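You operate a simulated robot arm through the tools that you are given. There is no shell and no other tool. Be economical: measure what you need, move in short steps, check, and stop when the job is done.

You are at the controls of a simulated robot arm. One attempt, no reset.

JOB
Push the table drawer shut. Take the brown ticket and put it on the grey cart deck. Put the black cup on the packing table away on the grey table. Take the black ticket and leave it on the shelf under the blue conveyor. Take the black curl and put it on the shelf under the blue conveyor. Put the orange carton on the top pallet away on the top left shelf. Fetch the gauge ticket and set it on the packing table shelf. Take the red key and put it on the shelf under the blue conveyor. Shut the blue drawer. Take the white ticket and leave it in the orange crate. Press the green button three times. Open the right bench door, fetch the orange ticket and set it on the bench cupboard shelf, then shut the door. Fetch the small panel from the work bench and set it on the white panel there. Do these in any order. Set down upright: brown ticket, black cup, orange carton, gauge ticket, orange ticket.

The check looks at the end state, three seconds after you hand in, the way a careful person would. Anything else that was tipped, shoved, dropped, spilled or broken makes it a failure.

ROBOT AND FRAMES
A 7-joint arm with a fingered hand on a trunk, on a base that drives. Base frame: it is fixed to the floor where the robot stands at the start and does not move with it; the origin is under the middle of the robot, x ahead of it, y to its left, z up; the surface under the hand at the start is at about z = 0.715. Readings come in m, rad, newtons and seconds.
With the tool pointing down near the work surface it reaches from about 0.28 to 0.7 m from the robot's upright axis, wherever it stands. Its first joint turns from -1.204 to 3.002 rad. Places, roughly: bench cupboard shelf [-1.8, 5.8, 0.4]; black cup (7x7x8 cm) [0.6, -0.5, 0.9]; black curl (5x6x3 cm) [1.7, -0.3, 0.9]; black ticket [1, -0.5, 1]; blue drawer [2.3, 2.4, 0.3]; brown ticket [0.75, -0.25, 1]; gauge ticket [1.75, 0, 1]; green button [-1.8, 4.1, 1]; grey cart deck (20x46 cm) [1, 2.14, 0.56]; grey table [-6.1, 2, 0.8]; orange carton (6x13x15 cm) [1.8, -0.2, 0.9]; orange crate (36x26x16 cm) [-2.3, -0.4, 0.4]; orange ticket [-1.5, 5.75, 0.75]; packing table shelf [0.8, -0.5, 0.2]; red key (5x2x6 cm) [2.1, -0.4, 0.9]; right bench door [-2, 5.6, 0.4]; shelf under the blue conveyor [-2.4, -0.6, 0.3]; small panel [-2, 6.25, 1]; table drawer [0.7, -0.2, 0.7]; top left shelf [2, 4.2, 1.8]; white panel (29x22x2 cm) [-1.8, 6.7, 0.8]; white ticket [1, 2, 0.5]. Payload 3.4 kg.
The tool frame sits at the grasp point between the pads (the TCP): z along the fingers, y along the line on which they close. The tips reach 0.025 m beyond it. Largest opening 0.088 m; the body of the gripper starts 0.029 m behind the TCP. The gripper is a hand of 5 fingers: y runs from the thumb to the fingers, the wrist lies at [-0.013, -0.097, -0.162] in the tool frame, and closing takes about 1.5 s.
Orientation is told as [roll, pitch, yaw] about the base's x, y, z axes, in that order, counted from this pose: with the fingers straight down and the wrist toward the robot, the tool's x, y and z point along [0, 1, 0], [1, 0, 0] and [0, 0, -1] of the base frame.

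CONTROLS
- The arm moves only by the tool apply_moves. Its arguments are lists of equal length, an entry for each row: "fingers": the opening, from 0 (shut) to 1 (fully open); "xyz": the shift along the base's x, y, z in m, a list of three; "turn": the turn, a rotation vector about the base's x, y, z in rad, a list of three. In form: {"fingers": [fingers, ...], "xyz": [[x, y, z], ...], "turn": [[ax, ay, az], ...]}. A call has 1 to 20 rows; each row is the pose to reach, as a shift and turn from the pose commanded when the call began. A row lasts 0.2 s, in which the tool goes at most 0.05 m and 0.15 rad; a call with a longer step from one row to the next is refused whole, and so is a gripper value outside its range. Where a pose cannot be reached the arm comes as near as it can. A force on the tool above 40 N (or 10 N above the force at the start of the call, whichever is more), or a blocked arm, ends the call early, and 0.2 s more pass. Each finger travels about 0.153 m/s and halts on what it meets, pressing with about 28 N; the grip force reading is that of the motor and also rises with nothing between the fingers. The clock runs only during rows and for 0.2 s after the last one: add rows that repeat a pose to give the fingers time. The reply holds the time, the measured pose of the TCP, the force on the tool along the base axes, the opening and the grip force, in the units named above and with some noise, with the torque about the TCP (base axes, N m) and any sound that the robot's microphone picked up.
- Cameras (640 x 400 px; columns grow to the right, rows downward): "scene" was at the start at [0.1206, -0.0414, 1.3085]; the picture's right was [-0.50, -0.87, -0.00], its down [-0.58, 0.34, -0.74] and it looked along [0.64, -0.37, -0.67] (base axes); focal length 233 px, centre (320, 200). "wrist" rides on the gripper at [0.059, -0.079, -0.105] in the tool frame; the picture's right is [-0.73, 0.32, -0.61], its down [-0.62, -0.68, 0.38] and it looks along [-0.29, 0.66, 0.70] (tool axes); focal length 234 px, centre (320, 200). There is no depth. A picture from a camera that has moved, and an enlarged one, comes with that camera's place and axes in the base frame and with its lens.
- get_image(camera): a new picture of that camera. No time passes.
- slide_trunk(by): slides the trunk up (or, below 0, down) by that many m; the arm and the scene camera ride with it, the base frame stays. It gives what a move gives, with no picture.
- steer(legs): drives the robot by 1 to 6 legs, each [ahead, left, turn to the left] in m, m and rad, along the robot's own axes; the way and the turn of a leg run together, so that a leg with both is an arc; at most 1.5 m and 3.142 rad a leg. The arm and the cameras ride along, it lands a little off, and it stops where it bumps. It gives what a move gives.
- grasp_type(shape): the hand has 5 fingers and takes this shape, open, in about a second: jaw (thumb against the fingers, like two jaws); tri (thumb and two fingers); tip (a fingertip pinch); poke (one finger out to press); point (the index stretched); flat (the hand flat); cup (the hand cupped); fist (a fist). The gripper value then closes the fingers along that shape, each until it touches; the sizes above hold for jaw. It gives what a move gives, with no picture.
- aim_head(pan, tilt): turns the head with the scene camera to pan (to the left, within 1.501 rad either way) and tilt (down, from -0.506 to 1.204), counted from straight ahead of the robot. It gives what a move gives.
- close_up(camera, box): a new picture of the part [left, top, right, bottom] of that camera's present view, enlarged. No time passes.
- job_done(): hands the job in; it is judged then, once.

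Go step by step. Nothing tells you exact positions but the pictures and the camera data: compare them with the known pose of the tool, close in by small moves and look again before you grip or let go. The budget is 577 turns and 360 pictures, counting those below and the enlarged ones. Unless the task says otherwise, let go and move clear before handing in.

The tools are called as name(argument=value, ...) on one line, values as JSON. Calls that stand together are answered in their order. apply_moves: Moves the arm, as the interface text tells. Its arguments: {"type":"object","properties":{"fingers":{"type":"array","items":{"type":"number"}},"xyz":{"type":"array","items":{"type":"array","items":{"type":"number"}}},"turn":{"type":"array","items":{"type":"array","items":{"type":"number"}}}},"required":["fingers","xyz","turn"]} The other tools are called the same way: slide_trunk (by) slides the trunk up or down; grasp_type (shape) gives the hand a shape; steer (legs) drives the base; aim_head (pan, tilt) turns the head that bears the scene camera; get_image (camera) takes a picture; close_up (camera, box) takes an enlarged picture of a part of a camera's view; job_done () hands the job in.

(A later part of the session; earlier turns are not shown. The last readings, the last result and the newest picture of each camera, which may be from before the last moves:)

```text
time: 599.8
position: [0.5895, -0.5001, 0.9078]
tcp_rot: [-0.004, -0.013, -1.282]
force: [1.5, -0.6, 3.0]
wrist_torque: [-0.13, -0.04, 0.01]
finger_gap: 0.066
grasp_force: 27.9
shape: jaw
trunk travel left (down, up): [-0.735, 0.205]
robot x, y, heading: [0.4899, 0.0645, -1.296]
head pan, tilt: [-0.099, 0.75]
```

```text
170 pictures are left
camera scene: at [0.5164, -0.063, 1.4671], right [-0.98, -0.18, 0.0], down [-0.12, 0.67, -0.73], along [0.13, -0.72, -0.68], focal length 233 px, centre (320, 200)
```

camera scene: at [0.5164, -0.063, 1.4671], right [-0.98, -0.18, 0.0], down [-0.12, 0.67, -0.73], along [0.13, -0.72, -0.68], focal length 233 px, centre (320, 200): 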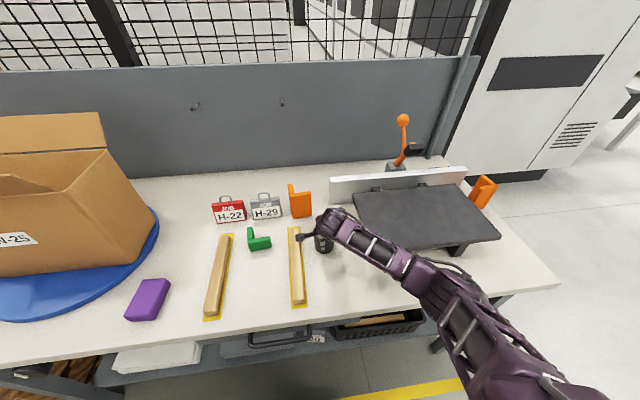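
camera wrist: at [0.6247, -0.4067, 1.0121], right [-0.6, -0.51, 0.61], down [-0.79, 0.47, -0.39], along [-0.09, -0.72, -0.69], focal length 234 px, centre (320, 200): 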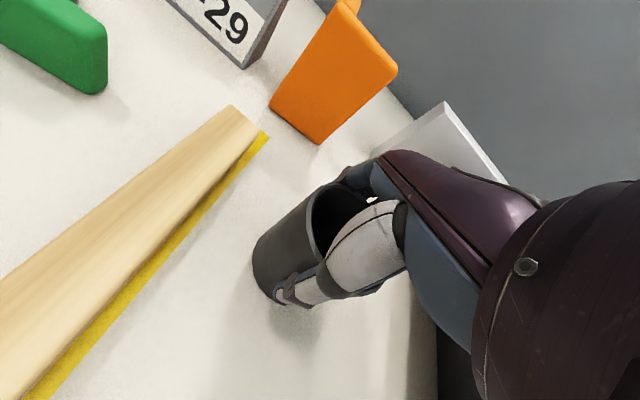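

apply_moves(fingers=[0, 0, 0, 0, 0, 0, 0], xyz=[[0, 0, 0.03], [0, 0, 0.07], [0, 0, 0.12], [0, 0, 0.17], [-0.01, 0.02, 0.21], [-0.02, 0.05, 0.24], [-0.03, 0.09, 0.26]], turn=[[0, 0, 0], [0, 0, 0], [0, 0, 0], [0, 0, 0], [0, 0, 0], [0, 0, 0], [0, 0, 0]])

get_image(camera="wrist")

```text
time: 601.4
position: [0.5633, -0.4083, 1.1682]
tcp_rot: [-0.004, -0.012, -1.285]
force: [0.1, 0.8, -0.4]
wrist_torque: [-0.02, 0.01, -0.01]
finger_gap: 0.0657
grasp_force: 28.0
shape: jaw
trunk travel left (down, up): [-0.735, 0.205]
robot x, y, heading: [0.492, 0.0661, -1.291]
head pan, tilt: [-0.099, 0.75]
```

```text
169 pictures are left
camera wrist: at [0.5971, -0.3145, 1.2734], right [-0.6, -0.51, 0.61], down [-0.79, 0.47, -0.39], along [-0.09, -0.72, -0.69], focal length 234 px, centre (320, 200)
```

wrist: 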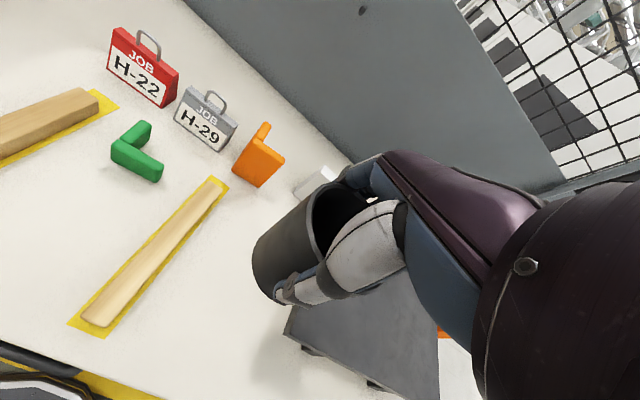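

Cup held. I don't know the way to the grey table yet; drive out west then north between pallet and conveyor and survey.

steer(legs=[[-0.3, 0, 0], [0, 0, -1.58], [1.2, 0, 0], [0, 0, -1.52], [1.5, 0, 0]])

aim_head(pan=0.5, tilt=0.3)

get_image(camera="scene")

```text
time: 623.8
position: [-1.1286, 2.0601, 1.1681]
tcp_rot: [-0.005, -0.01, 1.787]
force: [-0.6, -0.4, -0.6]
wrist_torque: [-0.01, 0.0, 0.02]
finger_gap: 0.065
grasp_force: 27.6
shape: jaw
trunk travel left (down, up): [-0.735, 0.205]
robot x, y, heading: [-1.0841, 1.5812, 1.778]
head pan, tilt: [-0.099, 0.75]
```

```text
time: 624.8
position: [-1.1288, 2.0593, 1.167]
tcp_rot: [-0.006, -0.011, 1.788]
force: [0.4, 0.6, -0.7]
wrist_torque: [-0.02, 0.0, 0.0]
finger_gap: 0.0653
grasp_force: 27.9
shape: jaw
trunk travel left (down, up): [-0.735, 0.205]
robot x, y, heading: [-1.088, 1.5781, 1.777]
head pan, tilt: [0.499, 0.3]
```

```text
168 pictures are left
camera scene: at [-1.1613, 1.7004, 1.5073], right [0.76, 0.65, 0.0], down [0.19, -0.23, -0.96], along [-0.62, 0.73, -0.3], focal length 233 px, centre (320, 200)
```

scene: 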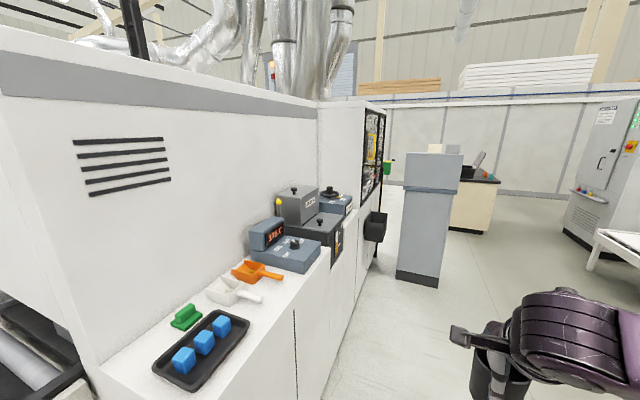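

The grey pedestal with the green button and the bench are north; the grey table is behind the white machine. Drive further north and survey.

steer(legs=[[1.2, -0.15, 0]])

aim_head(pan=0.2, tilt=0.3)

get_image(camera="scene")

aim_head(pan=1.2, tilt=0.3)

get_image(camera="scene")

```text
time: 630.9
position: [-1.2184, 3.2529, 1.1673]
tcp_rot: [-0.004, -0.011, 1.784]
force: [-0.3, -0.1, -0.1]
wrist_torque: [-0.04, 0.0, -0.01]
finger_gap: 0.065
grasp_force: 28.6
shape: jaw
trunk travel left (down, up): [-0.735, 0.205]
robot x, y, heading: [-1.1829, 2.7759, 1.771]
head pan, tilt: [0.499, 0.3]
```

```text
time: 631.7
position: [-1.2188, 3.254, 1.1685]
tcp_rot: [-0.006, -0.011, 1.784]
force: [0.0, -0.5, -0.3]
wrist_torque: [0.02, -0.01, 0.04]
finger_gap: 0.0649
grasp_force: 28.5
shape: jaw
trunk travel left (down, up): [-0.735, 0.205]
robot x, y, heading: [-1.1787, 2.7709, 1.772]
head pan, tilt: [0.201, 0.3]
```

```text
167 pictures are left
camera scene: at [-1.2302, 2.9086, 1.5074], right [0.92, 0.39, 0.0], down [0.12, -0.27, -0.96], along [-0.37, 0.88, -0.3], focal length 233 px, centre (320, 200)
```

scene: 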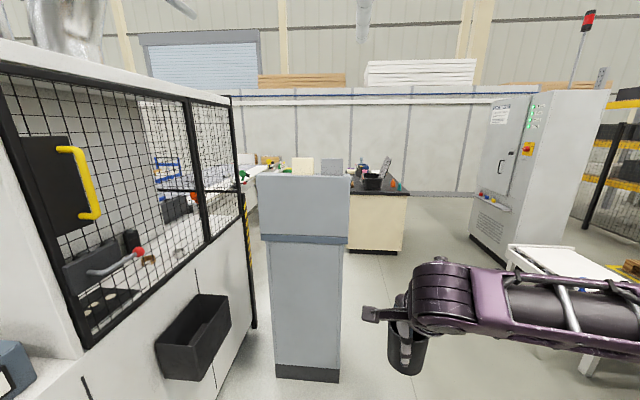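

```text
time: 633.0
position: [-1.2192, 3.2535, 1.1677]
tcp_rot: [-0.004, -0.012, 1.783]
force: [0.7, 0.4, -0.5]
wrist_torque: [0.01, 0.01, 0.01]
finger_gap: 0.0647
grasp_force: 28.1
shape: jaw
trunk travel left (down, up): [-0.735, 0.205]
robot x, y, heading: [-1.1849, 2.7715, 1.773]
head pan, tilt: [1.201, 0.3]
```

```text
166 pictures are left
camera scene: at [-1.2856, 2.8386, 1.5074], right [0.17, 0.99, 0.0], down [0.29, -0.05, -0.96], along [-0.94, 0.16, -0.3], focal length 233 px, centre (320, 200)
```

scene: 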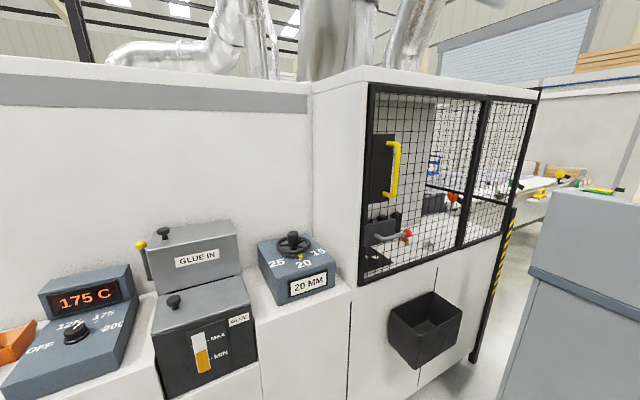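

Pass east of the pedestal, then turn west between it and the bench.

steer(legs=[[0.9, -0.3, 0], [0.85, -0.22, 0], [0, 0, 1.2]])

aim_head(pan=0.2, tilt=0.3)

get_image(camera="scene")

```text
time: 645.2
position: [-1.4726, 4.7408, 1.1688]
tcp_rot: [-0.006, -0.011, 2.979]
force: [0.2, 0.8, -1.3]
wrist_torque: [-0.02, 0.02, -0.02]
finger_gap: 0.0653
grasp_force: 27.8
shape: jaw
trunk travel left (down, up): [-0.735, 0.205]
robot x, y, heading: [-1.0136, 4.5948, 2.965]
head pan, tilt: [1.201, 0.3]
```

```text
time: 646.4
position: [-1.4726, 4.7397, 1.1671]
tcp_rot: [-0.005, -0.01, 2.98]
force: [-1.4, 0.2, -0.5]
wrist_torque: [0.03, -0.01, 0.02]
finger_gap: 0.0647
grasp_force: 28.8
shape: jaw
trunk travel left (down, up): [-0.735, 0.205]
robot x, y, heading: [-1.0135, 4.5992, 2.97]
head pan, tilt: [0.201, 0.3]
```

```text
165 pictures are left
camera scene: at [-1.1561, 4.6055, 1.5074], right [-0.03, 1.0, 0.0], down [0.3, 0.01, -0.96], along [-0.95, -0.03, -0.3], focal length 233 px, centre (320, 200)
```

scene: 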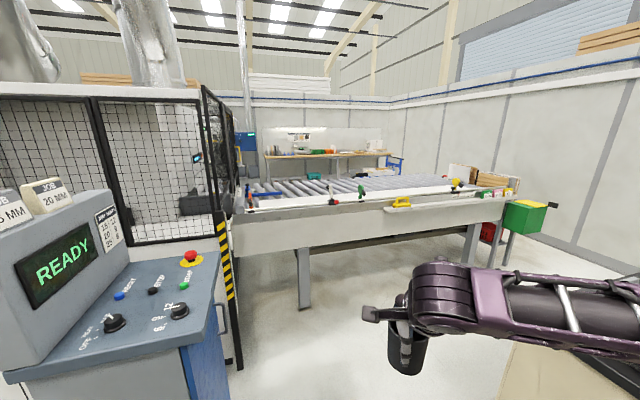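

The control pedestal is here; an outfeed conveyor blocks west. Look right (bench) and toward the conveyor's north end.

aim_head(pan=-0.9, tilt=0.4)

get_image(camera="scene")

```text
time: 647.8
position: [-1.4728, 4.7396, 1.1679]
tcp_rot: [-0.004, -0.01, 2.978]
force: [0.0, -0.6, -0.8]
wrist_torque: [0.04, -0.01, -0.01]
finger_gap: 0.0645
grasp_force: 27.6
shape: jaw
trunk travel left (down, up): [-0.735, 0.205]
robot x, y, heading: [-1.0145, 4.5983, 2.967]
head pan, tilt: [-0.901, 0.4]
```

```text
164 pictures are left
camera scene: at [-1.107, 4.6896, 1.4981], right [0.88, 0.48, 0.0], down [0.19, -0.34, -0.92], along [-0.44, 0.81, -0.39], focal length 233 px, centre (320, 200)
```

scene: 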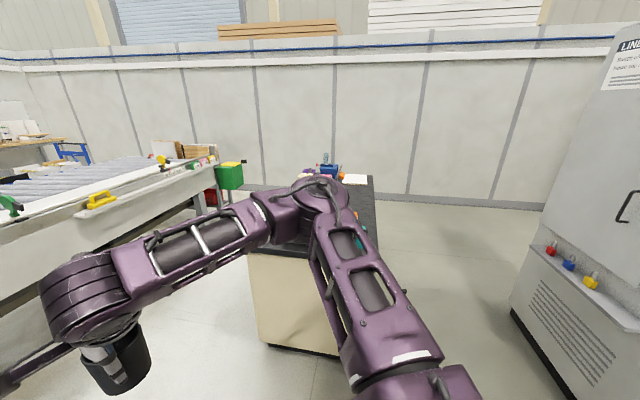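

Go west past the bench front into the passage beside the outfeed conveyor, then face north.

steer(legs=[[0.389, -0.257, 0], [0.94, 0.469, 0], [0, 0, -1.1]])

aim_head(pan=0.3, tilt=0.35)

get_image(camera="scene")

```text
time: 658.4
position: [-2.4705, 5.0723, 1.1687]
tcp_rot: [-0.005, -0.011, 1.917]
force: [-0.1, 0.3, 0.2]
wrist_torque: [-0.01, -0.02, 0.02]
finger_gap: 0.0648
grasp_force: 28.0
shape: jaw
trunk travel left (down, up): [-0.735, 0.205]
robot x, y, heading: [-2.3665, 4.5986, 1.91]
head pan, tilt: [-0.901, 0.4]
```

```text
time: 659.8
position: [-2.4703, 5.0713, 1.1673]
tcp_rot: [-0.005, -0.011, 1.918]
force: [-0.6, -0.6, -0.4]
wrist_torque: [0.0, 0.03, 0.0]
finger_gap: 0.0645
grasp_force: 28.1
shape: jaw
trunk travel left (down, up): [-0.735, 0.205]
robot x, y, heading: [-2.369, 4.6029, 1.906]
head pan, tilt: [0.3, 0.351]
```

```text
163 pictures are left
camera scene: at [-2.4427, 4.7234, 1.5026], right [0.8, 0.59, 0.0], down [0.2, -0.28, -0.94], along [-0.56, 0.75, -0.34], focal length 233 px, centre (320, 200)
```

scene: 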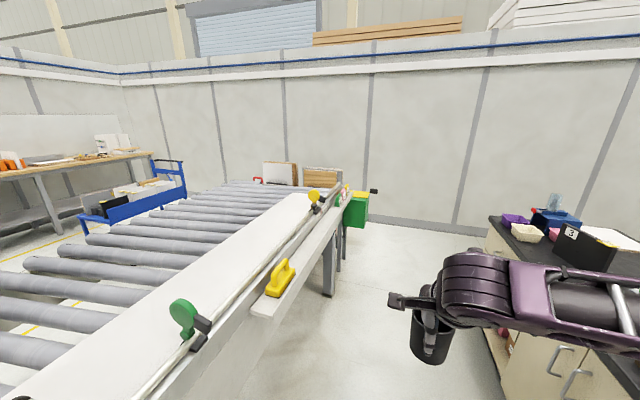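

There's about 1 m between the green bin and the north wall. Drive up the passage and look around the conveyor's end.

steer(legs=[[0, 0, -0.05], [1.4, 0, 0], [1.1, 0, 0]])

aim_head(pan=1.3, tilt=0.35)

get_image(camera="scene")

```text
time: 672.6
position: [-3.1665, 7.5093, 1.1677]
tcp_rot: [-0.005, -0.01, 1.876]
force: [0.5, -0.1, -0.7]
wrist_torque: [0.01, 0.03, 0.02]
finger_gap: 0.0646
grasp_force: 28.0
shape: jaw
trunk travel left (down, up): [-0.735, 0.205]
robot x, y, heading: [-3.0855, 7.0321, 1.866]
head pan, tilt: [0.3, 0.351]
```

```text
time: 673.8
position: [-3.1666, 7.5079, 1.1677]
tcp_rot: [-0.007, -0.011, 1.877]
force: [-0.4, 0.4, -0.7]
wrist_torque: [0.01, 0.01, 0.0]
finger_gap: 0.0648
grasp_force: 27.4
shape: jaw
trunk travel left (down, up): [-0.735, 0.205]
robot x, y, heading: [-3.0854, 7.0328, 1.869]
head pan, tilt: [1.3, 0.351]
```

```text
162 pictures are left
camera scene: at [-3.1947, 7.0796, 1.5026], right [-0.02, 1.0, 0.0], down [0.34, 0.01, -0.94], along [-0.94, -0.02, -0.34], focal length 233 px, centre (320, 200)
```

scene: 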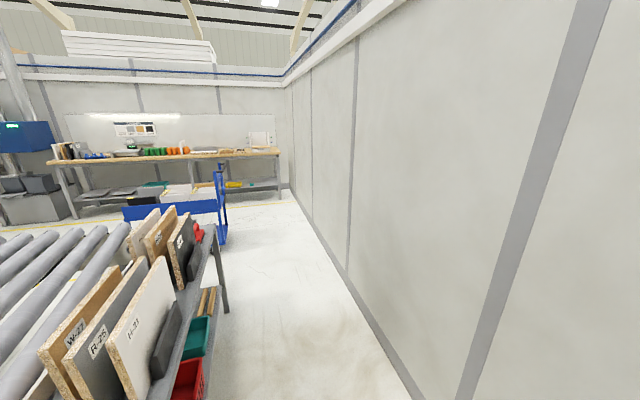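

The corridor along the north wall is about 1 m wide and leads west. Turn west, nudge right, and proceed.

steer(legs=[[0, 0, 1.56], [0, -0.2, 0]])

aim_head(pan=0.15, tilt=0.55)

get_image(camera="scene")

```text
time: 679.3
position: [-3.6186, 7.1383, 1.1679]
tcp_rot: [-0.005, -0.011, -2.826]
force: [0.0, -0.7, -1.2]
wrist_torque: [-0.02, 0.0, 0.0]
finger_gap: 0.0645
grasp_force: 27.5
shape: jaw
trunk travel left (down, up): [-0.735, 0.205]
robot x, y, heading: [-3.1437, 7.2214, -2.836]
head pan, tilt: [1.3, 0.351]
```

```text
time: 680.6
position: [-3.619, 7.1375, 1.1677]
tcp_rot: [-0.005, -0.012, -2.829]
force: [-0.3, 0.1, -0.3]
wrist_torque: [-0.01, -0.03, -0.04]
finger_gap: 0.0645
grasp_force: 27.9
shape: jaw
trunk travel left (down, up): [-0.735, 0.205]
robot x, y, heading: [-3.1414, 7.2245, -2.831]
head pan, tilt: [0.15, 0.55]
```

```text
161 pictures are left
camera scene: at [-3.2754, 7.1702, 1.4844], right [-0.44, 0.9, 0.0], down [0.47, 0.23, -0.85], along [-0.77, -0.37, -0.52], focal length 233 px, centre (320, 200)
```

scene: 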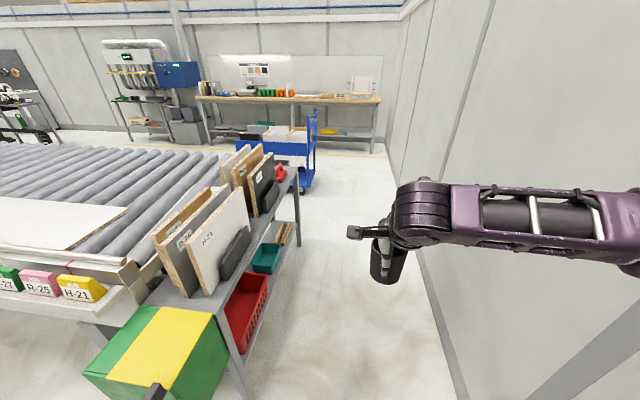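

I can see the grey table (at image (141,98)) across the open floor. Continue west along the wall.

steer(legs=[[0, 0, -0.02], [1.5, 0, 0], [1.5, 0, 0]])

aim_head(pan=0.8, tilt=0.4)

get_image(camera="scene")

```text
time: 695.4
position: [-6.4844, 6.3025, 1.1672]
tcp_rot: [-0.005, -0.009, -2.83]
force: [-0.1, -0.6, 0.1]
wrist_torque: [0.03, -0.05, -0.02]
finger_gap: 0.0644
grasp_force: 28.2
shape: jaw
trunk travel left (down, up): [-0.735, 0.205]
robot x, y, heading: [-6.0114, 6.3839, -2.84]
head pan, tilt: [0.15, 0.55]
```

```text
time: 696.4
position: [-6.484, 6.3041, 1.1673]
tcp_rot: [-0.005, -0.009, -2.83]
force: [0.7, 0.6, -1.0]
wrist_torque: [0.01, 0.02, 0.02]
finger_gap: 0.0646
grasp_force: 27.9
shape: jaw
trunk travel left (down, up): [-0.735, 0.205]
robot x, y, heading: [-6.0116, 6.3884, -2.843]
head pan, tilt: [0.799, 0.4]
```

```text
160 pictures are left
camera scene: at [-6.1023, 6.2899, 1.4981], right [-0.89, 0.46, 0.0], down [0.18, 0.35, -0.92], along [-0.42, -0.82, -0.39], focal length 233 px, centre (320, 200)
```

scene: 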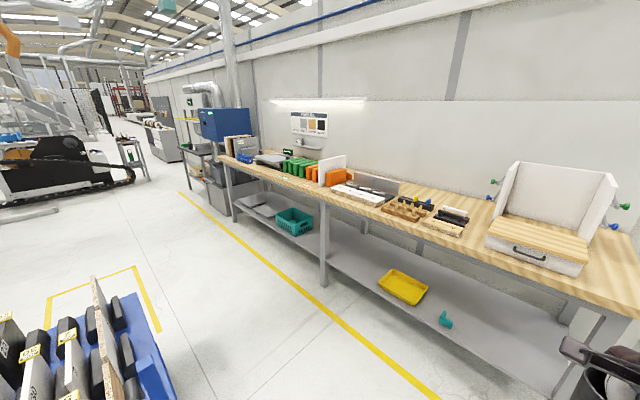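

Drive to e≈-4.6, turn south, and follow the bench to the grey table.

steer(legs=[[0.6, 0, 0], [0, 0, 1.56], [1.5, 0, 0], [1.3, 0, 0]])

aim_head(pan=-0.5, tilt=0.45)

get_image(camera="scene")

```text
time: 716.8
position: [-5.5883, 3.0885, 1.1681]
tcp_rot: [-0.005, -0.011, -1.228]
force: [0.3, -0.4, 0.3]
wrist_torque: [0.01, -0.01, -0.02]
finger_gap: 0.0644
grasp_force: 28.2
shape: jaw
trunk travel left (down, up): [-0.735, 0.205]
robot x, y, heading: [-5.6889, 3.5604, -1.242]
head pan, tilt: [0.799, 0.4]
```

```text
time: 718.3
position: [-5.5894, 3.0885, 1.1673]
tcp_rot: [-0.005, -0.011, -1.227]
force: [1.0, 0.6, -0.3]
wrist_torque: [-0.01, 0.0, -0.01]
finger_gap: 0.0647
grasp_force: 27.8
shape: jaw
trunk travel left (down, up): [-0.735, 0.205]
robot x, y, heading: [-5.6881, 3.5582, -1.243]
head pan, tilt: [-0.499, 0.45]
```

```text
159 pictures are left
camera scene: at [-5.6894, 3.4223, 1.4934], right [-0.99, 0.17, 0.0], down [0.07, 0.43, -0.9], along [-0.15, -0.89, -0.44], focal length 233 px, centre (320, 200)
```

scene: 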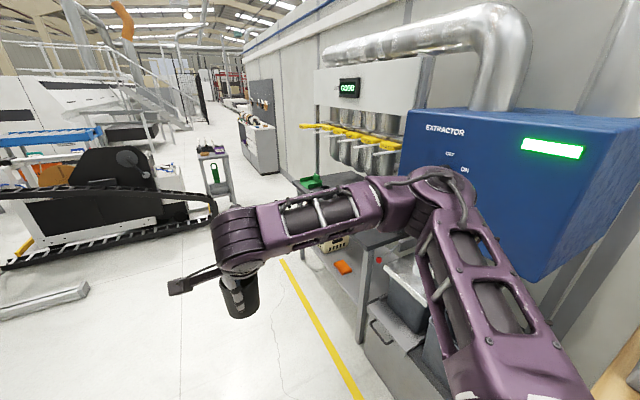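

Grey table ahead-right under the yellow nozzles. Advance and face it.

steer(legs=[[1.2, 0, -0.04], [0, 0, -1.57]])

aim_head(pan=0.0, tilt=0.65)

get_image(camera="scene")

get_image(camera="wrist")

```text
time: 728.1
position: [-5.8016, 2.3441, 1.1667]
tcp_rot: [-0.006, -0.01, -2.821]
force: [-0.4, -0.1, -0.2]
wrist_torque: [0.01, 0.0, 0.01]
finger_gap: 0.064
grasp_force: 28.5
shape: jaw
trunk travel left (down, up): [-0.735, 0.205]
robot x, y, heading: [-5.3273, 2.4282, -2.829]
head pan, tilt: [-0.499, 0.45]
```

```text
time: 729.0
position: [-5.8023, 2.3447, 1.1672]
tcp_rot: [-0.005, -0.01, -2.822]
force: [0.5, 0.2, -0.8]
wrist_torque: [0.02, 0.03, 0.0]
finger_gap: 0.0644
grasp_force: 27.8
shape: jaw
trunk travel left (down, up): [-0.735, 0.205]
robot x, y, heading: [-5.3256, 2.4312, -2.838]
head pan, tilt: [0.0, 0.649]
```

```text
158 pictures are left
camera scene: at [-5.4609, 2.3919, 1.4756], right [-0.3, 0.95, 0.0], down [0.58, 0.18, -0.8], along [-0.76, -0.24, -0.6], focal length 233 px, centre (320, 200)
```

scene: 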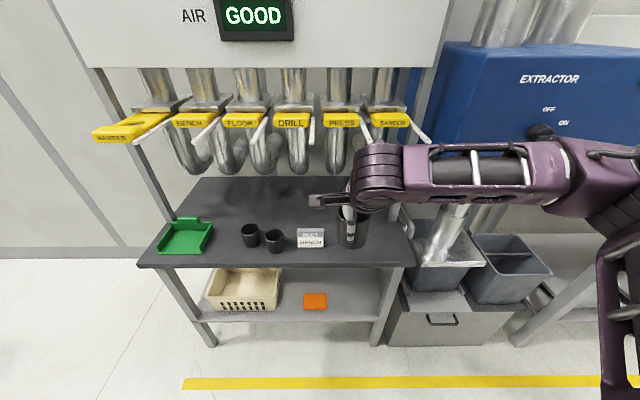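

```text
157 pictures are left
camera wrist: at [-5.7071, 2.3135, 1.2726], right [-0.53, 0.59, 0.61], down [0.45, 0.81, -0.39], along [-0.72, 0.07, -0.69], focal length 234 px, centre (320, 200)
```

wrist: 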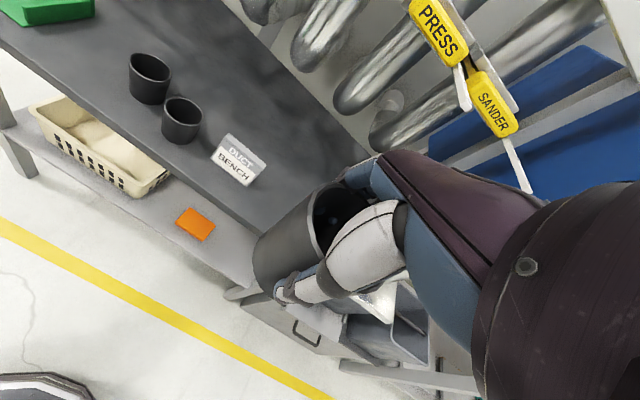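

The grey table has free room at its right part, right of the DUST ticket. Lower by trunk first, then drive up to it and move the hand right.

slide_trunk(by=-0.22)

steer(legs=[[0.15, 0.1, 0]])

get_image(camera="scene")

get_image(camera="wrist")

```text
time: 731.4
position: [-5.8014, 2.3445, 0.9473]
tcp_rot: [-0.004, -0.011, -2.822]
force: [0.2, 0.1, -0.5]
wrist_torque: [-0.01, 0.0, 0.01]
finger_gap: 0.0642
grasp_force: 28.1
shape: jaw
trunk travel left (down, up): [-0.515, 0.425]
robot x, y, heading: [-5.3285, 2.4326, -2.834]
head pan, tilt: [0.0, 0.649]
```

```text
time: 732.9
position: [-5.9157, 2.2039, 0.948]
tcp_rot: [-0.007, -0.011, -2.82]
force: [0.6, 0.4, -0.2]
wrist_torque: [-0.02, 0.03, -0.02]
finger_gap: 0.0643
grasp_force: 28.0
shape: jaw
trunk travel left (down, up): [-0.515, 0.425]
robot x, y, heading: [-5.4426, 2.2941, -2.833]
head pan, tilt: [0.0, 0.649]
```

```text
156 pictures are left
camera scene: at [-5.5742, 2.2508, 1.2555], right [-0.3, 0.95, 0.0], down [0.58, 0.18, -0.8], along [-0.76, -0.24, -0.61], focal length 233 px, centre (320, 200)
```

scene: 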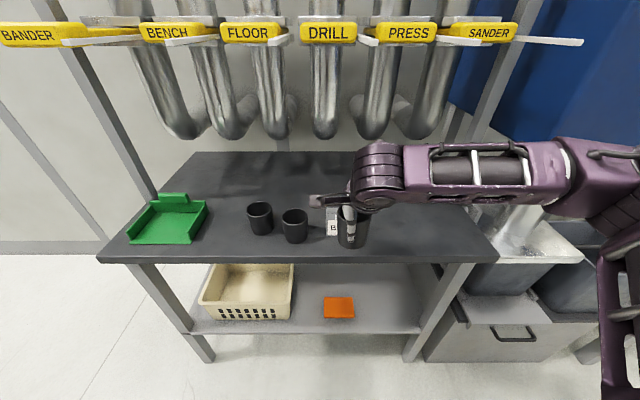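

```text
155 pictures are left
camera wrist: at [-5.8203, 2.1723, 1.0523], right [-0.53, 0.59, 0.61], down [0.45, 0.81, -0.39], along [-0.72, 0.07, -0.69], focal length 234 px, centre (320, 200)
```

wrist: 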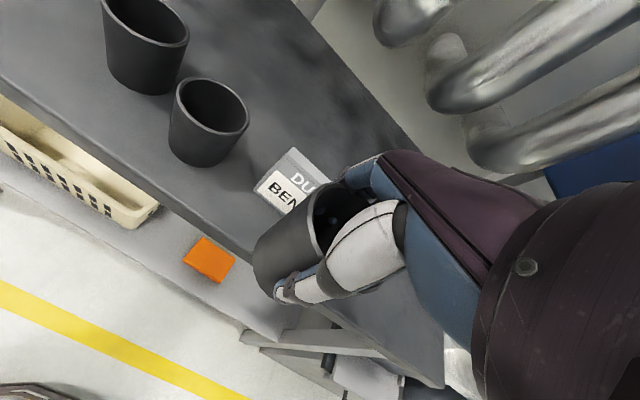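

Shift the cup right along the table front.

apply_moves(fingers=[0, 0, 0, 0, 0], xyz=[[-0.013, 0.046, 0], [-0.027, 0.092, 0], [-0.041, 0.138, 0], [-0.055, 0.184, 0], [-0.068, 0.23, 0]], turn=[[0, 0, 0], [0, 0, 0], [0, 0, 0], [0, 0, 0], [0, 0, 0]])

steer(legs=[[0.15, 0, 0]])

get_image(camera="scene")

get_image(camera="wrist")

```text
time: 734.1
position: [-5.9843, 2.4339, 0.9472]
tcp_rot: [-0.006, -0.009, -2.821]
force: [0.3, -0.5, -1.3]
wrist_torque: [-0.01, -0.05, 0.0]
finger_gap: 0.0642
grasp_force: 28.5
shape: jaw
trunk travel left (down, up): [-0.515, 0.425]
robot x, y, heading: [-5.4393, 2.2917, -2.828]
head pan, tilt: [0.0, 0.649]
```

```text
time: 735.4
position: [-6.1291, 2.3858, 0.948]
tcp_rot: [-0.005, -0.01, -2.82]
force: [-0.3, 0.9, -1.0]
wrist_torque: [0.0, -0.01, 0.0]
finger_gap: 0.064
grasp_force: 28.2
shape: jaw
trunk travel left (down, up): [-0.515, 0.425]
robot x, y, heading: [-5.5862, 2.2488, -2.83]
head pan, tilt: [0.0, 0.649]
```

```text
154 pictures are left
camera scene: at [-5.7185, 2.2053, 1.2555], right [-0.3, 0.95, 0.0], down [0.58, 0.18, -0.8], along [-0.76, -0.24, -0.61], focal length 233 px, centre (320, 200)
```

scene: 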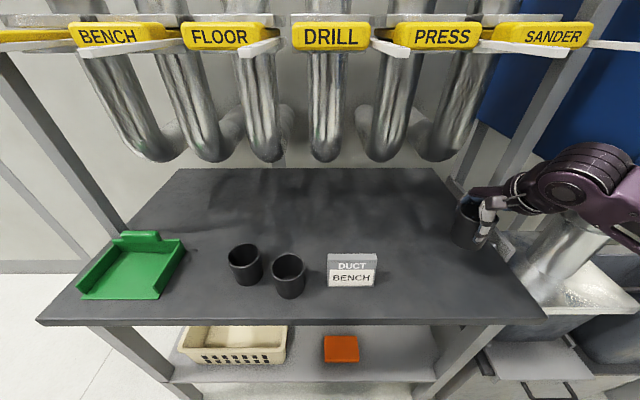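

```text
153 pictures are left
camera wrist: at [-6.0341, 2.3558, 1.0523], right [-0.53, 0.59, 0.61], down [0.45, 0.81, -0.39], along [-0.72, 0.07, -0.69], focal length 234 px, centre (320, 200)
```

wrist: 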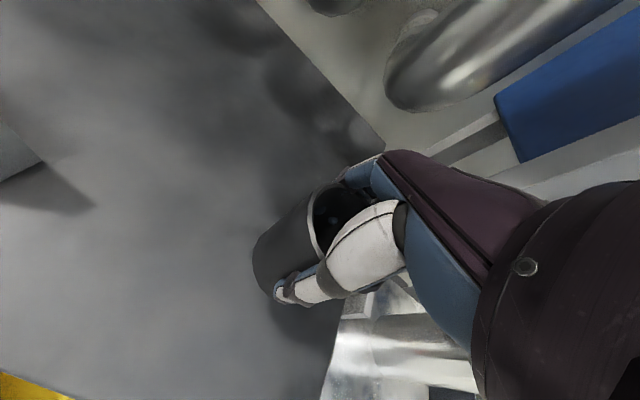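

Good spot (≈10 cm from the table's right edge). Lower gently.

apply_moves(fingers=[0, 0, 0, 0], xyz=[[0.005, -0.018, -0.03], [0.005, -0.018, -0.055], [0.005, -0.018, -0.075], [0.005, -0.018, -0.08]], turn=[[0, 0, 0], [0, 0, 0], [0, 0, 0], [0, 0, 0]])

apply_moves(fingers=[0, 0, 0], xyz=[[0, 0, -0.004], [0, 0, -0.008], [0, 0, -0.011]], turn=[[0, 0, 0], [0, 0, 0], [0, 0, 0]])

get_image(camera="wrist")

```text
time: 736.4
position: [-6.1226, 2.3682, 0.8679]
tcp_rot: [-0.005, -0.012, -2.82]
force: [-0.6, 0.2, -1.2]
wrist_torque: [0.02, 0.02, 0.0]
finger_gap: 0.0642
grasp_force: 28.7
shape: jaw
trunk travel left (down, up): [-0.515, 0.425]
robot x, y, heading: [-5.581, 2.2424, -2.832]
head pan, tilt: [0.0, 0.649]
```

```text
time: 737.2
position: [-6.1241, 2.3686, 0.859]
tcp_rot: [-0.005, -0.013, -2.819]
force: [0.1, 0.0, 1.1]
wrist_torque: [0.01, 0.04, -0.01]
finger_gap: 0.0639
grasp_force: 28.3
shape: jaw
trunk travel left (down, up): [-0.515, 0.425]
robot x, y, heading: [-5.5871, 2.2495, -2.826]
head pan, tilt: [0.0, 0.649]
```

```text
152 pictures are left
camera wrist: at [-6.0283, 2.3379, 0.9622], right [-0.53, 0.59, 0.61], down [0.45, 0.81, -0.39], along [-0.72, 0.07, -0.69], focal length 234 px, centre (320, 200)
```

wrist: 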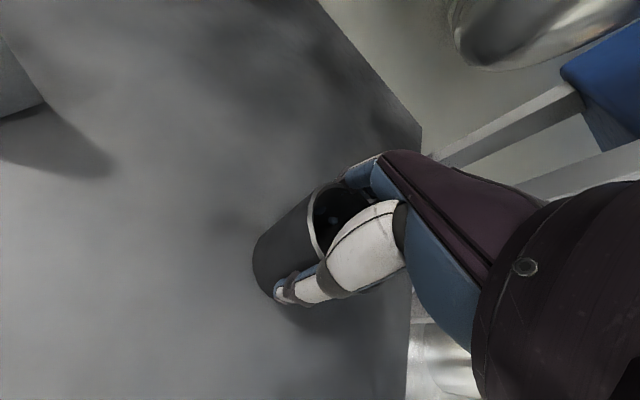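

apply_moves(fingers=[0, 0, 0], xyz=[[0, 0, -0.002], [0, 0, -0.004], [0, 0, -0.005]], turn=[[0, 0, 0], [0, 0, 0], [0, 0, 0]])

```text
time: 738.0
position: [-6.1214, 2.3686, 0.8555]
tcp_rot: [-0.007, -0.017, -2.822]
force: [-1.8, 0.7, 19.0]
wrist_torque: [-0.05, 0.65, -0.05]
finger_gap: 0.0639
grasp_force: 28.1
shape: jaw
trunk travel left (down, up): [-0.515, 0.425]
robot x, y, heading: [-5.582, 2.2473, -2.832]
head pan, tilt: [0.0, 0.649]
```

Contact. Ease up a little, open, and rise.

apply_moves(fingers=[0, 0.75, 0.9, 1, 1, 1, 1, 1, 1], xyz=[[0, 0, 0.003], [0, 0, 0.003], [0, 0, 0.003], [0, 0, 0.003], [0, 0, 0.003], [0, 0, 0.02], [0, 0, 0.05], [0, 0, 0.08], [0, 0, 0.11]], turn=[[0, 0, 0], [0, 0, 0], [0, 0, 0], [0, 0, 0], [0, 0, 0], [0, 0, 0], [0, 0, 0], [0, 0, 0], [0, 0, 0]])

get_image(camera="wrist")

get_image(camera="scene")

```text
time: 740.0
position: [-6.1226, 2.3678, 0.962]
tcp_rot: [-0.006, -0.012, -2.82]
force: [-0.1, -0.1, -0.3]
wrist_torque: [0.03, 0.03, 0.0]
finger_gap: 0.0879
grasp_force: 0.0
shape: jaw
trunk travel left (down, up): [-0.515, 0.425]
robot x, y, heading: [-5.5828, 2.2476, -2.832]
head pan, tilt: [0.0, 0.649]
```

```text
151 pictures are left
camera wrist: at [-6.0274, 2.3369, 1.0669], right [-0.53, 0.59, 0.61], down [0.45, 0.81, -0.39], along [-0.72, 0.07, -0.69], focal length 234 px, centre (320, 200)
```

wrist: 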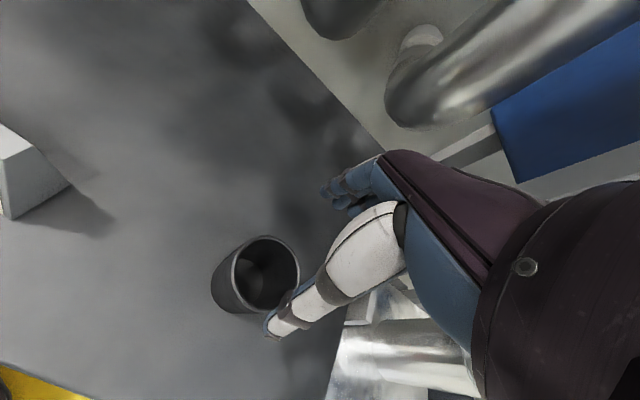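

```text
150 pictures are left
camera scene: at [-5.7169, 2.2054, 1.2556], right [-0.3, 0.95, 0.0], down [0.58, 0.18, -0.8], along [-0.76, -0.24, -0.6], focal length 233 px, centre (320, 200)
```

scene: 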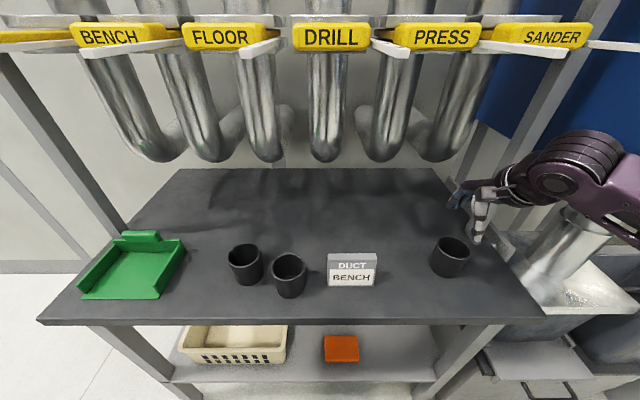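

Cup placed upright. Back off, tuck, raise, and return toward the bench.

steer(legs=[[-0.4, 0, 0]])

apply_moves(fingers=[1, 1, 1, 1, 1], xyz=[[0.03, -0.03, 0], [0.06, -0.06, 0.02], [0.085, -0.09, 0.04], [0.1, -0.12, 0.07], [0.11, -0.15, 0.1]], turn=[[0, 0, 0], [0, 0, 0], [0, 0, 0], [0, 0, 0], [0, 0, 0]])

slide_trunk(by=0.15)

steer(legs=[[0, 0, -1.59], [1.5, 0, 0], [1.5, 0, 0]])

aim_head(pan=0.0, tilt=0.4)

get_image(camera="scene")

```text
time: 742.5
position: [-5.7432, 2.488, 0.9624]
tcp_rot: [-0.004, -0.011, -2.819]
force: [0.0, -0.1, 0.6]
wrist_torque: [0.0, 0.02, -0.03]
finger_gap: 0.0876
grasp_force: 0.0
shape: jaw
trunk travel left (down, up): [-0.515, 0.425]
robot x, y, heading: [-5.2034, 2.3698, -2.828]
head pan, tilt: [0.0, 0.649]
```

```text
time: 743.7
position: [-5.6333, 2.3369, 1.0614]
tcp_rot: [-0.008, -0.011, -2.821]
force: [1.1, 0.3, -0.7]
wrist_torque: [0.0, 0.02, 0.01]
finger_gap: 0.0878
grasp_force: 0.0
shape: jaw
trunk travel left (down, up): [-0.515, 0.425]
robot x, y, heading: [-5.204, 2.3694, -2.831]
head pan, tilt: [0.0, 0.649]
```

```text
time: 745.5
position: [-5.6336, 2.337, 1.2112]
tcp_rot: [-0.004, -0.01, -2.818]
force: [0.3, -0.2, -0.7]
wrist_torque: [-0.03, 0.01, -0.02]
finger_gap: 0.0879
grasp_force: 0.1
shape: jaw
trunk travel left (down, up): [-0.665, 0.275]
robot x, y, heading: [-5.2071, 2.3686, -2.833]
head pan, tilt: [0.0, 0.649]
```

```text
time: 763.9
position: [-6.1733, 5.6702, 1.2118]
tcp_rot: [-0.005, -0.01, 1.909]
force: [0.4, 0.0, -0.1]
wrist_torque: [0.03, 0.01, 0.03]
finger_gap: 0.0879
grasp_force: 0.0
shape: jaw
trunk travel left (down, up): [-0.665, 0.275]
robot x, y, heading: [-6.1396, 5.2427, 1.899]
head pan, tilt: [0.0, 0.649]
```

```text
time: 764.6
position: [-6.1737, 5.67, 1.2111]
tcp_rot: [-0.005, -0.012, 1.907]
force: [0.3, 0.1, -0.1]
wrist_torque: [-0.03, 0.01, 0.0]
finger_gap: 0.0877
grasp_force: 0.1
shape: jaw
trunk travel left (down, up): [-0.665, 0.275]
robot x, y, heading: [-6.1343, 5.2445, 1.896]
head pan, tilt: [0.0, 0.4]
```

```text
149 pictures are left
camera scene: at [-6.1832, 5.3799, 1.4281], right [0.95, 0.32, 0.0], down [0.12, -0.37, -0.92], along [-0.3, 0.87, -0.39], focal length 233 px, centre (320, 200)
```

scene: 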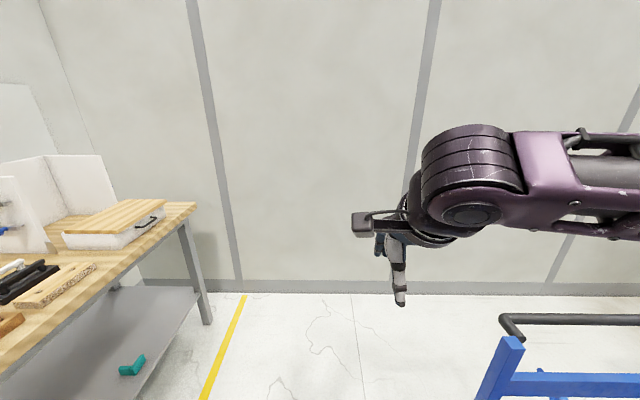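

steer(legs=[[0.98, 0.02, 0], [0, 0, -1.61]])

aim_head(pan=0.0, tilt=0.5)

get_image(camera="scene")

```text
time: 773.7
position: [-6.0443, 6.1891, 1.2114]
tcp_rot: [-0.006, -0.011, 0.29]
force: [-0.3, 0.1, -0.6]
wrist_torque: [0.01, 0.0, -0.01]
finger_gap: 0.0876
grasp_force: 0.2
shape: jaw
trunk travel left (down, up): [-0.665, 0.275]
robot x, y, heading: [-6.4736, 6.171, 0.278]
head pan, tilt: [0.0, 0.4]
```

```text
time: 774.4
position: [-6.0446, 6.1891, 1.2119]
tcp_rot: [-0.005, -0.01, 0.29]
force: [0.3, -0.2, -0.2]
wrist_torque: [0.0, 0.06, -0.02]
finger_gap: 0.0881
grasp_force: 0.0
shape: jaw
trunk travel left (down, up): [-0.665, 0.275]
robot x, y, heading: [-6.472, 6.1706, 0.28]
head pan, tilt: [0.0, 0.499]
```

```text
148 pictures are left
camera scene: at [-6.3382, 6.2114, 1.419], right [0.28, -0.96, 0.0], down [-0.46, -0.13, -0.88], along [0.84, 0.24, -0.48], focal length 233 px, centre (320, 200)
```

scene: 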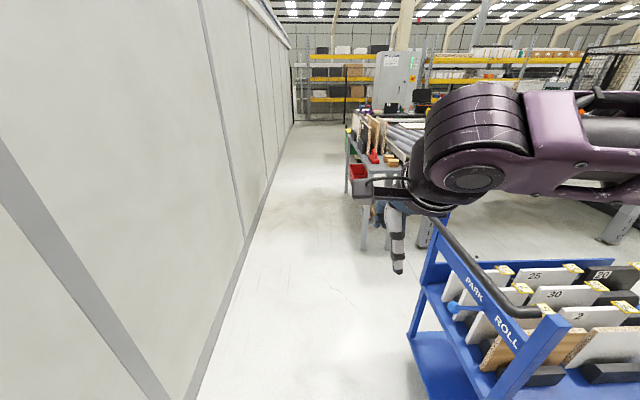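

Corridor is clear. Drive back east along the wall, then strafe down the passage facing the bench's west side.

steer(legs=[[0, 0.07, 0.005], [1.5, 0, 0], [1.5, 0, 0], [0.45, 0, 0]])

steer(legs=[[0, -1.3, 0]])

aim_head(pan=-0.1, tilt=0.65)

get_image(camera="scene")

```text
time: 791.7
position: [-2.7519, 7.1481, 1.2119]
tcp_rot: [-0.005, -0.01, 0.275]
force: [0.4, 0.5, -0.5]
wrist_torque: [0.04, 0.04, -0.01]
finger_gap: 0.0878
grasp_force: 0.1
shape: jaw
trunk travel left (down, up): [-0.665, 0.275]
robot x, y, heading: [-3.1784, 7.1371, 0.267]
head pan, tilt: [0.0, 0.499]
```

```text
time: 798.2
position: [-2.424, 5.888, 1.2115]
tcp_rot: [-0.005, -0.01, 0.258]
force: [-0.5, -0.1, -0.1]
wrist_torque: [0.01, 0.02, 0.01]
finger_gap: 0.0882
grasp_force: 0.0
shape: jaw
trunk travel left (down, up): [-0.665, 0.275]
robot x, y, heading: [-2.8558, 5.8833, 0.248]
head pan, tilt: [0.0, 0.499]
```

```text
time: 798.9
position: [-2.4225, 5.8873, 1.213]
tcp_rot: [-0.004, -0.012, 0.258]
force: [-0.1, 0.3, -0.4]
wrist_torque: [-0.01, 0.0, 0.0]
finger_gap: 0.0877
grasp_force: 0.1
shape: jaw
trunk travel left (down, up): [-0.665, 0.275]
robot x, y, heading: [-2.8539, 5.8861, 0.246]
head pan, tilt: [-0.099, 0.649]
```

```text
147 pictures are left
camera scene: at [-2.7192, 5.91, 1.4056], right [0.15, -0.99, 0.0], down [-0.6, -0.09, -0.8], along [0.79, 0.12, -0.6], focal length 233 px, centre (320, 200)
```

scene: 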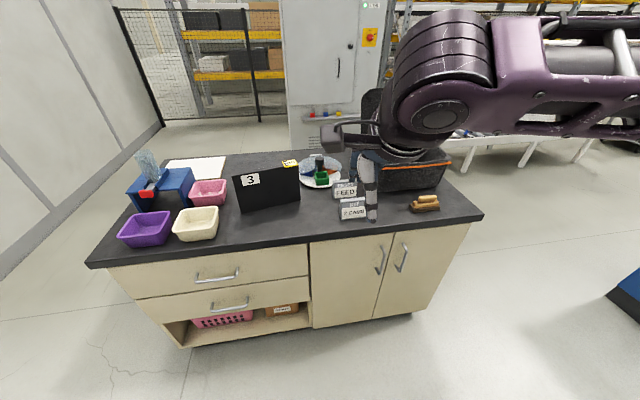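

I see the bench: drawers left, two doors right, black panel "3", white panel at back-left, tickets. Take close-ups.

close_up(camera="scene", box=[90, 130, 490, 350])

get_image(camera="wrist")

```text
1.60 times, centred on (290, 240) of scene
camera zoom: at [-2.7192, 5.91, 1.4056], right [0.15, -0.99, 0.0], down [-0.6, -0.09, -0.8], along [0.79, 0.12, -0.6], focal length 372 px, centre (368, 136)
```

zoom: 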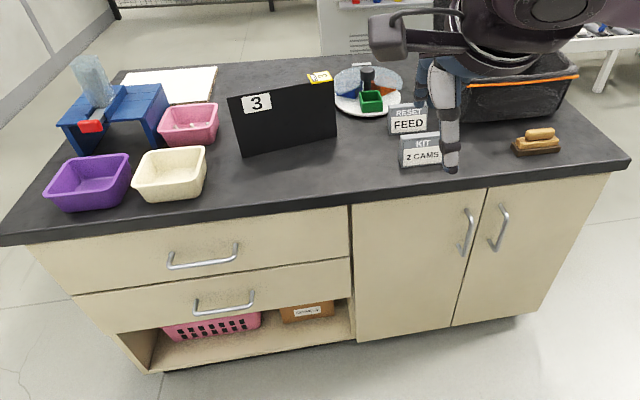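

```text
145 pictures are left
camera wrist: at [-2.516, 5.9251, 1.3164], right [0.49, -0.62, 0.61], down [-0.49, -0.78, -0.39], along [0.72, -0.11, -0.69], focal length 234 px, centre (320, 200)
```

wrist: 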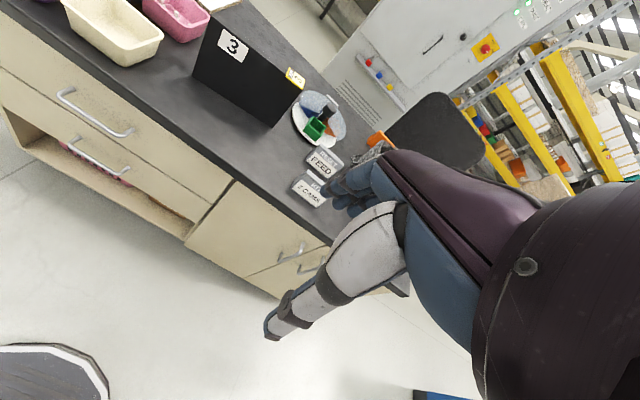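

close_up(camera="wrist", box=[170, 0, 410, 210])

close_up(camera="scene", box=[110, 140, 340, 260])

```text
1.90 times, centred on (290, 105) of wrist
camera zoom: at [-2.516, 5.9251, 1.3164], right [0.49, -0.62, 0.61], down [-0.49, -0.78, -0.39], along [0.72, -0.11, -0.69], focal length 446 px, centre (377, 381)
```

zoom: 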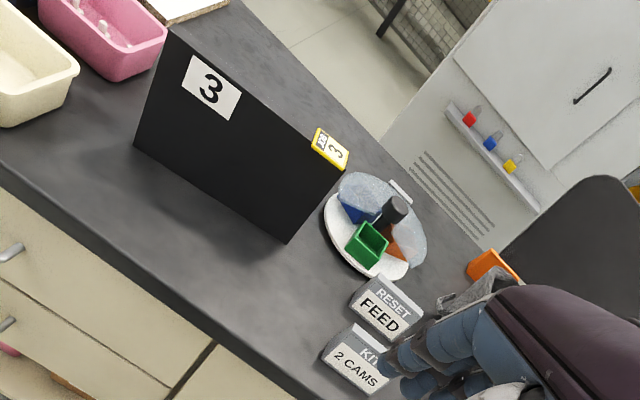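

```text
2.78 times, centred on (225, 200) of scene
camera zoom: at [-2.7192, 5.91, 1.4056], right [0.15, -0.99, 0.0], down [-0.6, -0.09, -0.8], along [0.79, 0.12, -0.6], focal length 648 px, centre (584, 200)
```

zoom: 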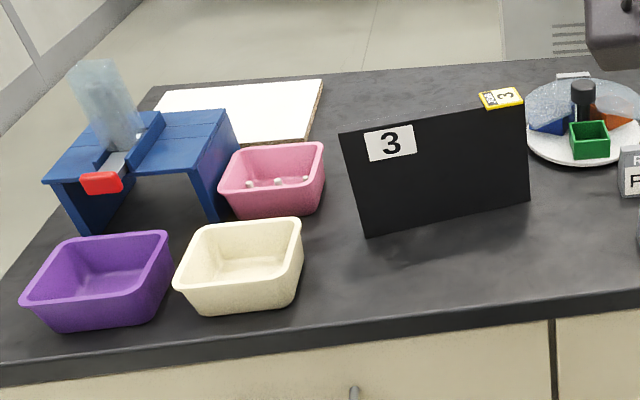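

The black panel is ~23×15.5 cm, thin, top z≈1.0, at (-2.052,6.197), yaw ≈0.45. I'll grip it from here, then take it round to the bench's east side where the white panel is in reach. Drive up.

steer(legs=[[0.32, 0.02, 0.03]])

apply_moves(fingers=[1, 1, 1, 1, 1, 1], xyz=[[0.0, 0.04, 0], [0.0, 0.08, -0.01], [0.01, 0.12, -0.02], [0.02, 0.16, -0.04], [0.03, 0.19, -0.07], [0.04, 0.21, -0.1]], turn=[[0, 0, 0.06], [0, 0, 0.12], [0, 0, 0.16], [0, 0, 0.16], [0, 0, 0.16], [0, 0, 0.16]])

get_image(camera="wrist")

get_image(camera="scene")

```text
time: 801.0
position: [-2.1214, 6.002, 1.212]
tcp_rot: [-0.005, -0.011, 0.287]
force: [0.0, 0.2, 1.3]
wrist_torque: [0.01, 0.02, -0.03]
finger_gap: 0.0877
grasp_force: 0.1
shape: jaw
trunk travel left (down, up): [-0.665, 0.275]
robot x, y, heading: [-2.5499, 5.9856, 0.279]
head pan, tilt: [-0.099, 0.649]
```

```text
time: 802.4
position: [-2.081, 6.211, 1.1073]
tcp_rot: [-0.006, -0.012, 0.449]
force: [-0.8, 0.7, 0.7]
wrist_torque: [-0.02, 0.0, 0.0]
finger_gap: 0.0878
grasp_force: 0.0
shape: jaw
trunk travel left (down, up): [-0.665, 0.275]
robot x, y, heading: [-2.5499, 5.9847, 0.28]
head pan, tilt: [-0.099, 0.649]
```

```text
142 pictures are left
camera wrist: at [-2.1787, 6.2312, 1.2136], right [0.6, -0.51, 0.61], down [-0.34, -0.86, -0.39], along [0.73, 0.02, -0.69], focal length 234 px, centre (320, 200)
```

wrist: 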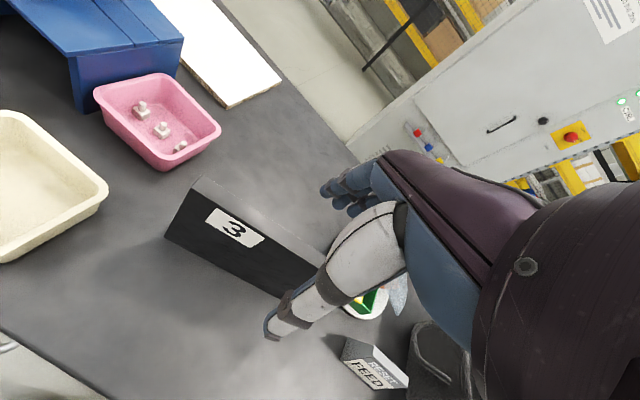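

```text
141 pictures are left
camera scene: at [-2.4169, 6.0167, 1.4055], right [0.18, -0.98, 0.0], down [-0.6, -0.11, -0.8], along [0.78, 0.14, -0.61], focal length 233 px, centre (320, 200)
```

scene: 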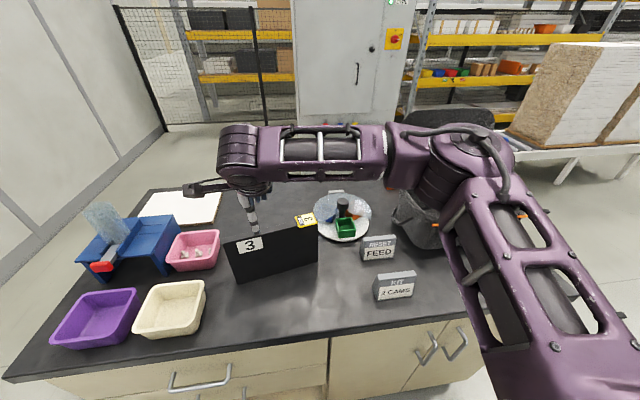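

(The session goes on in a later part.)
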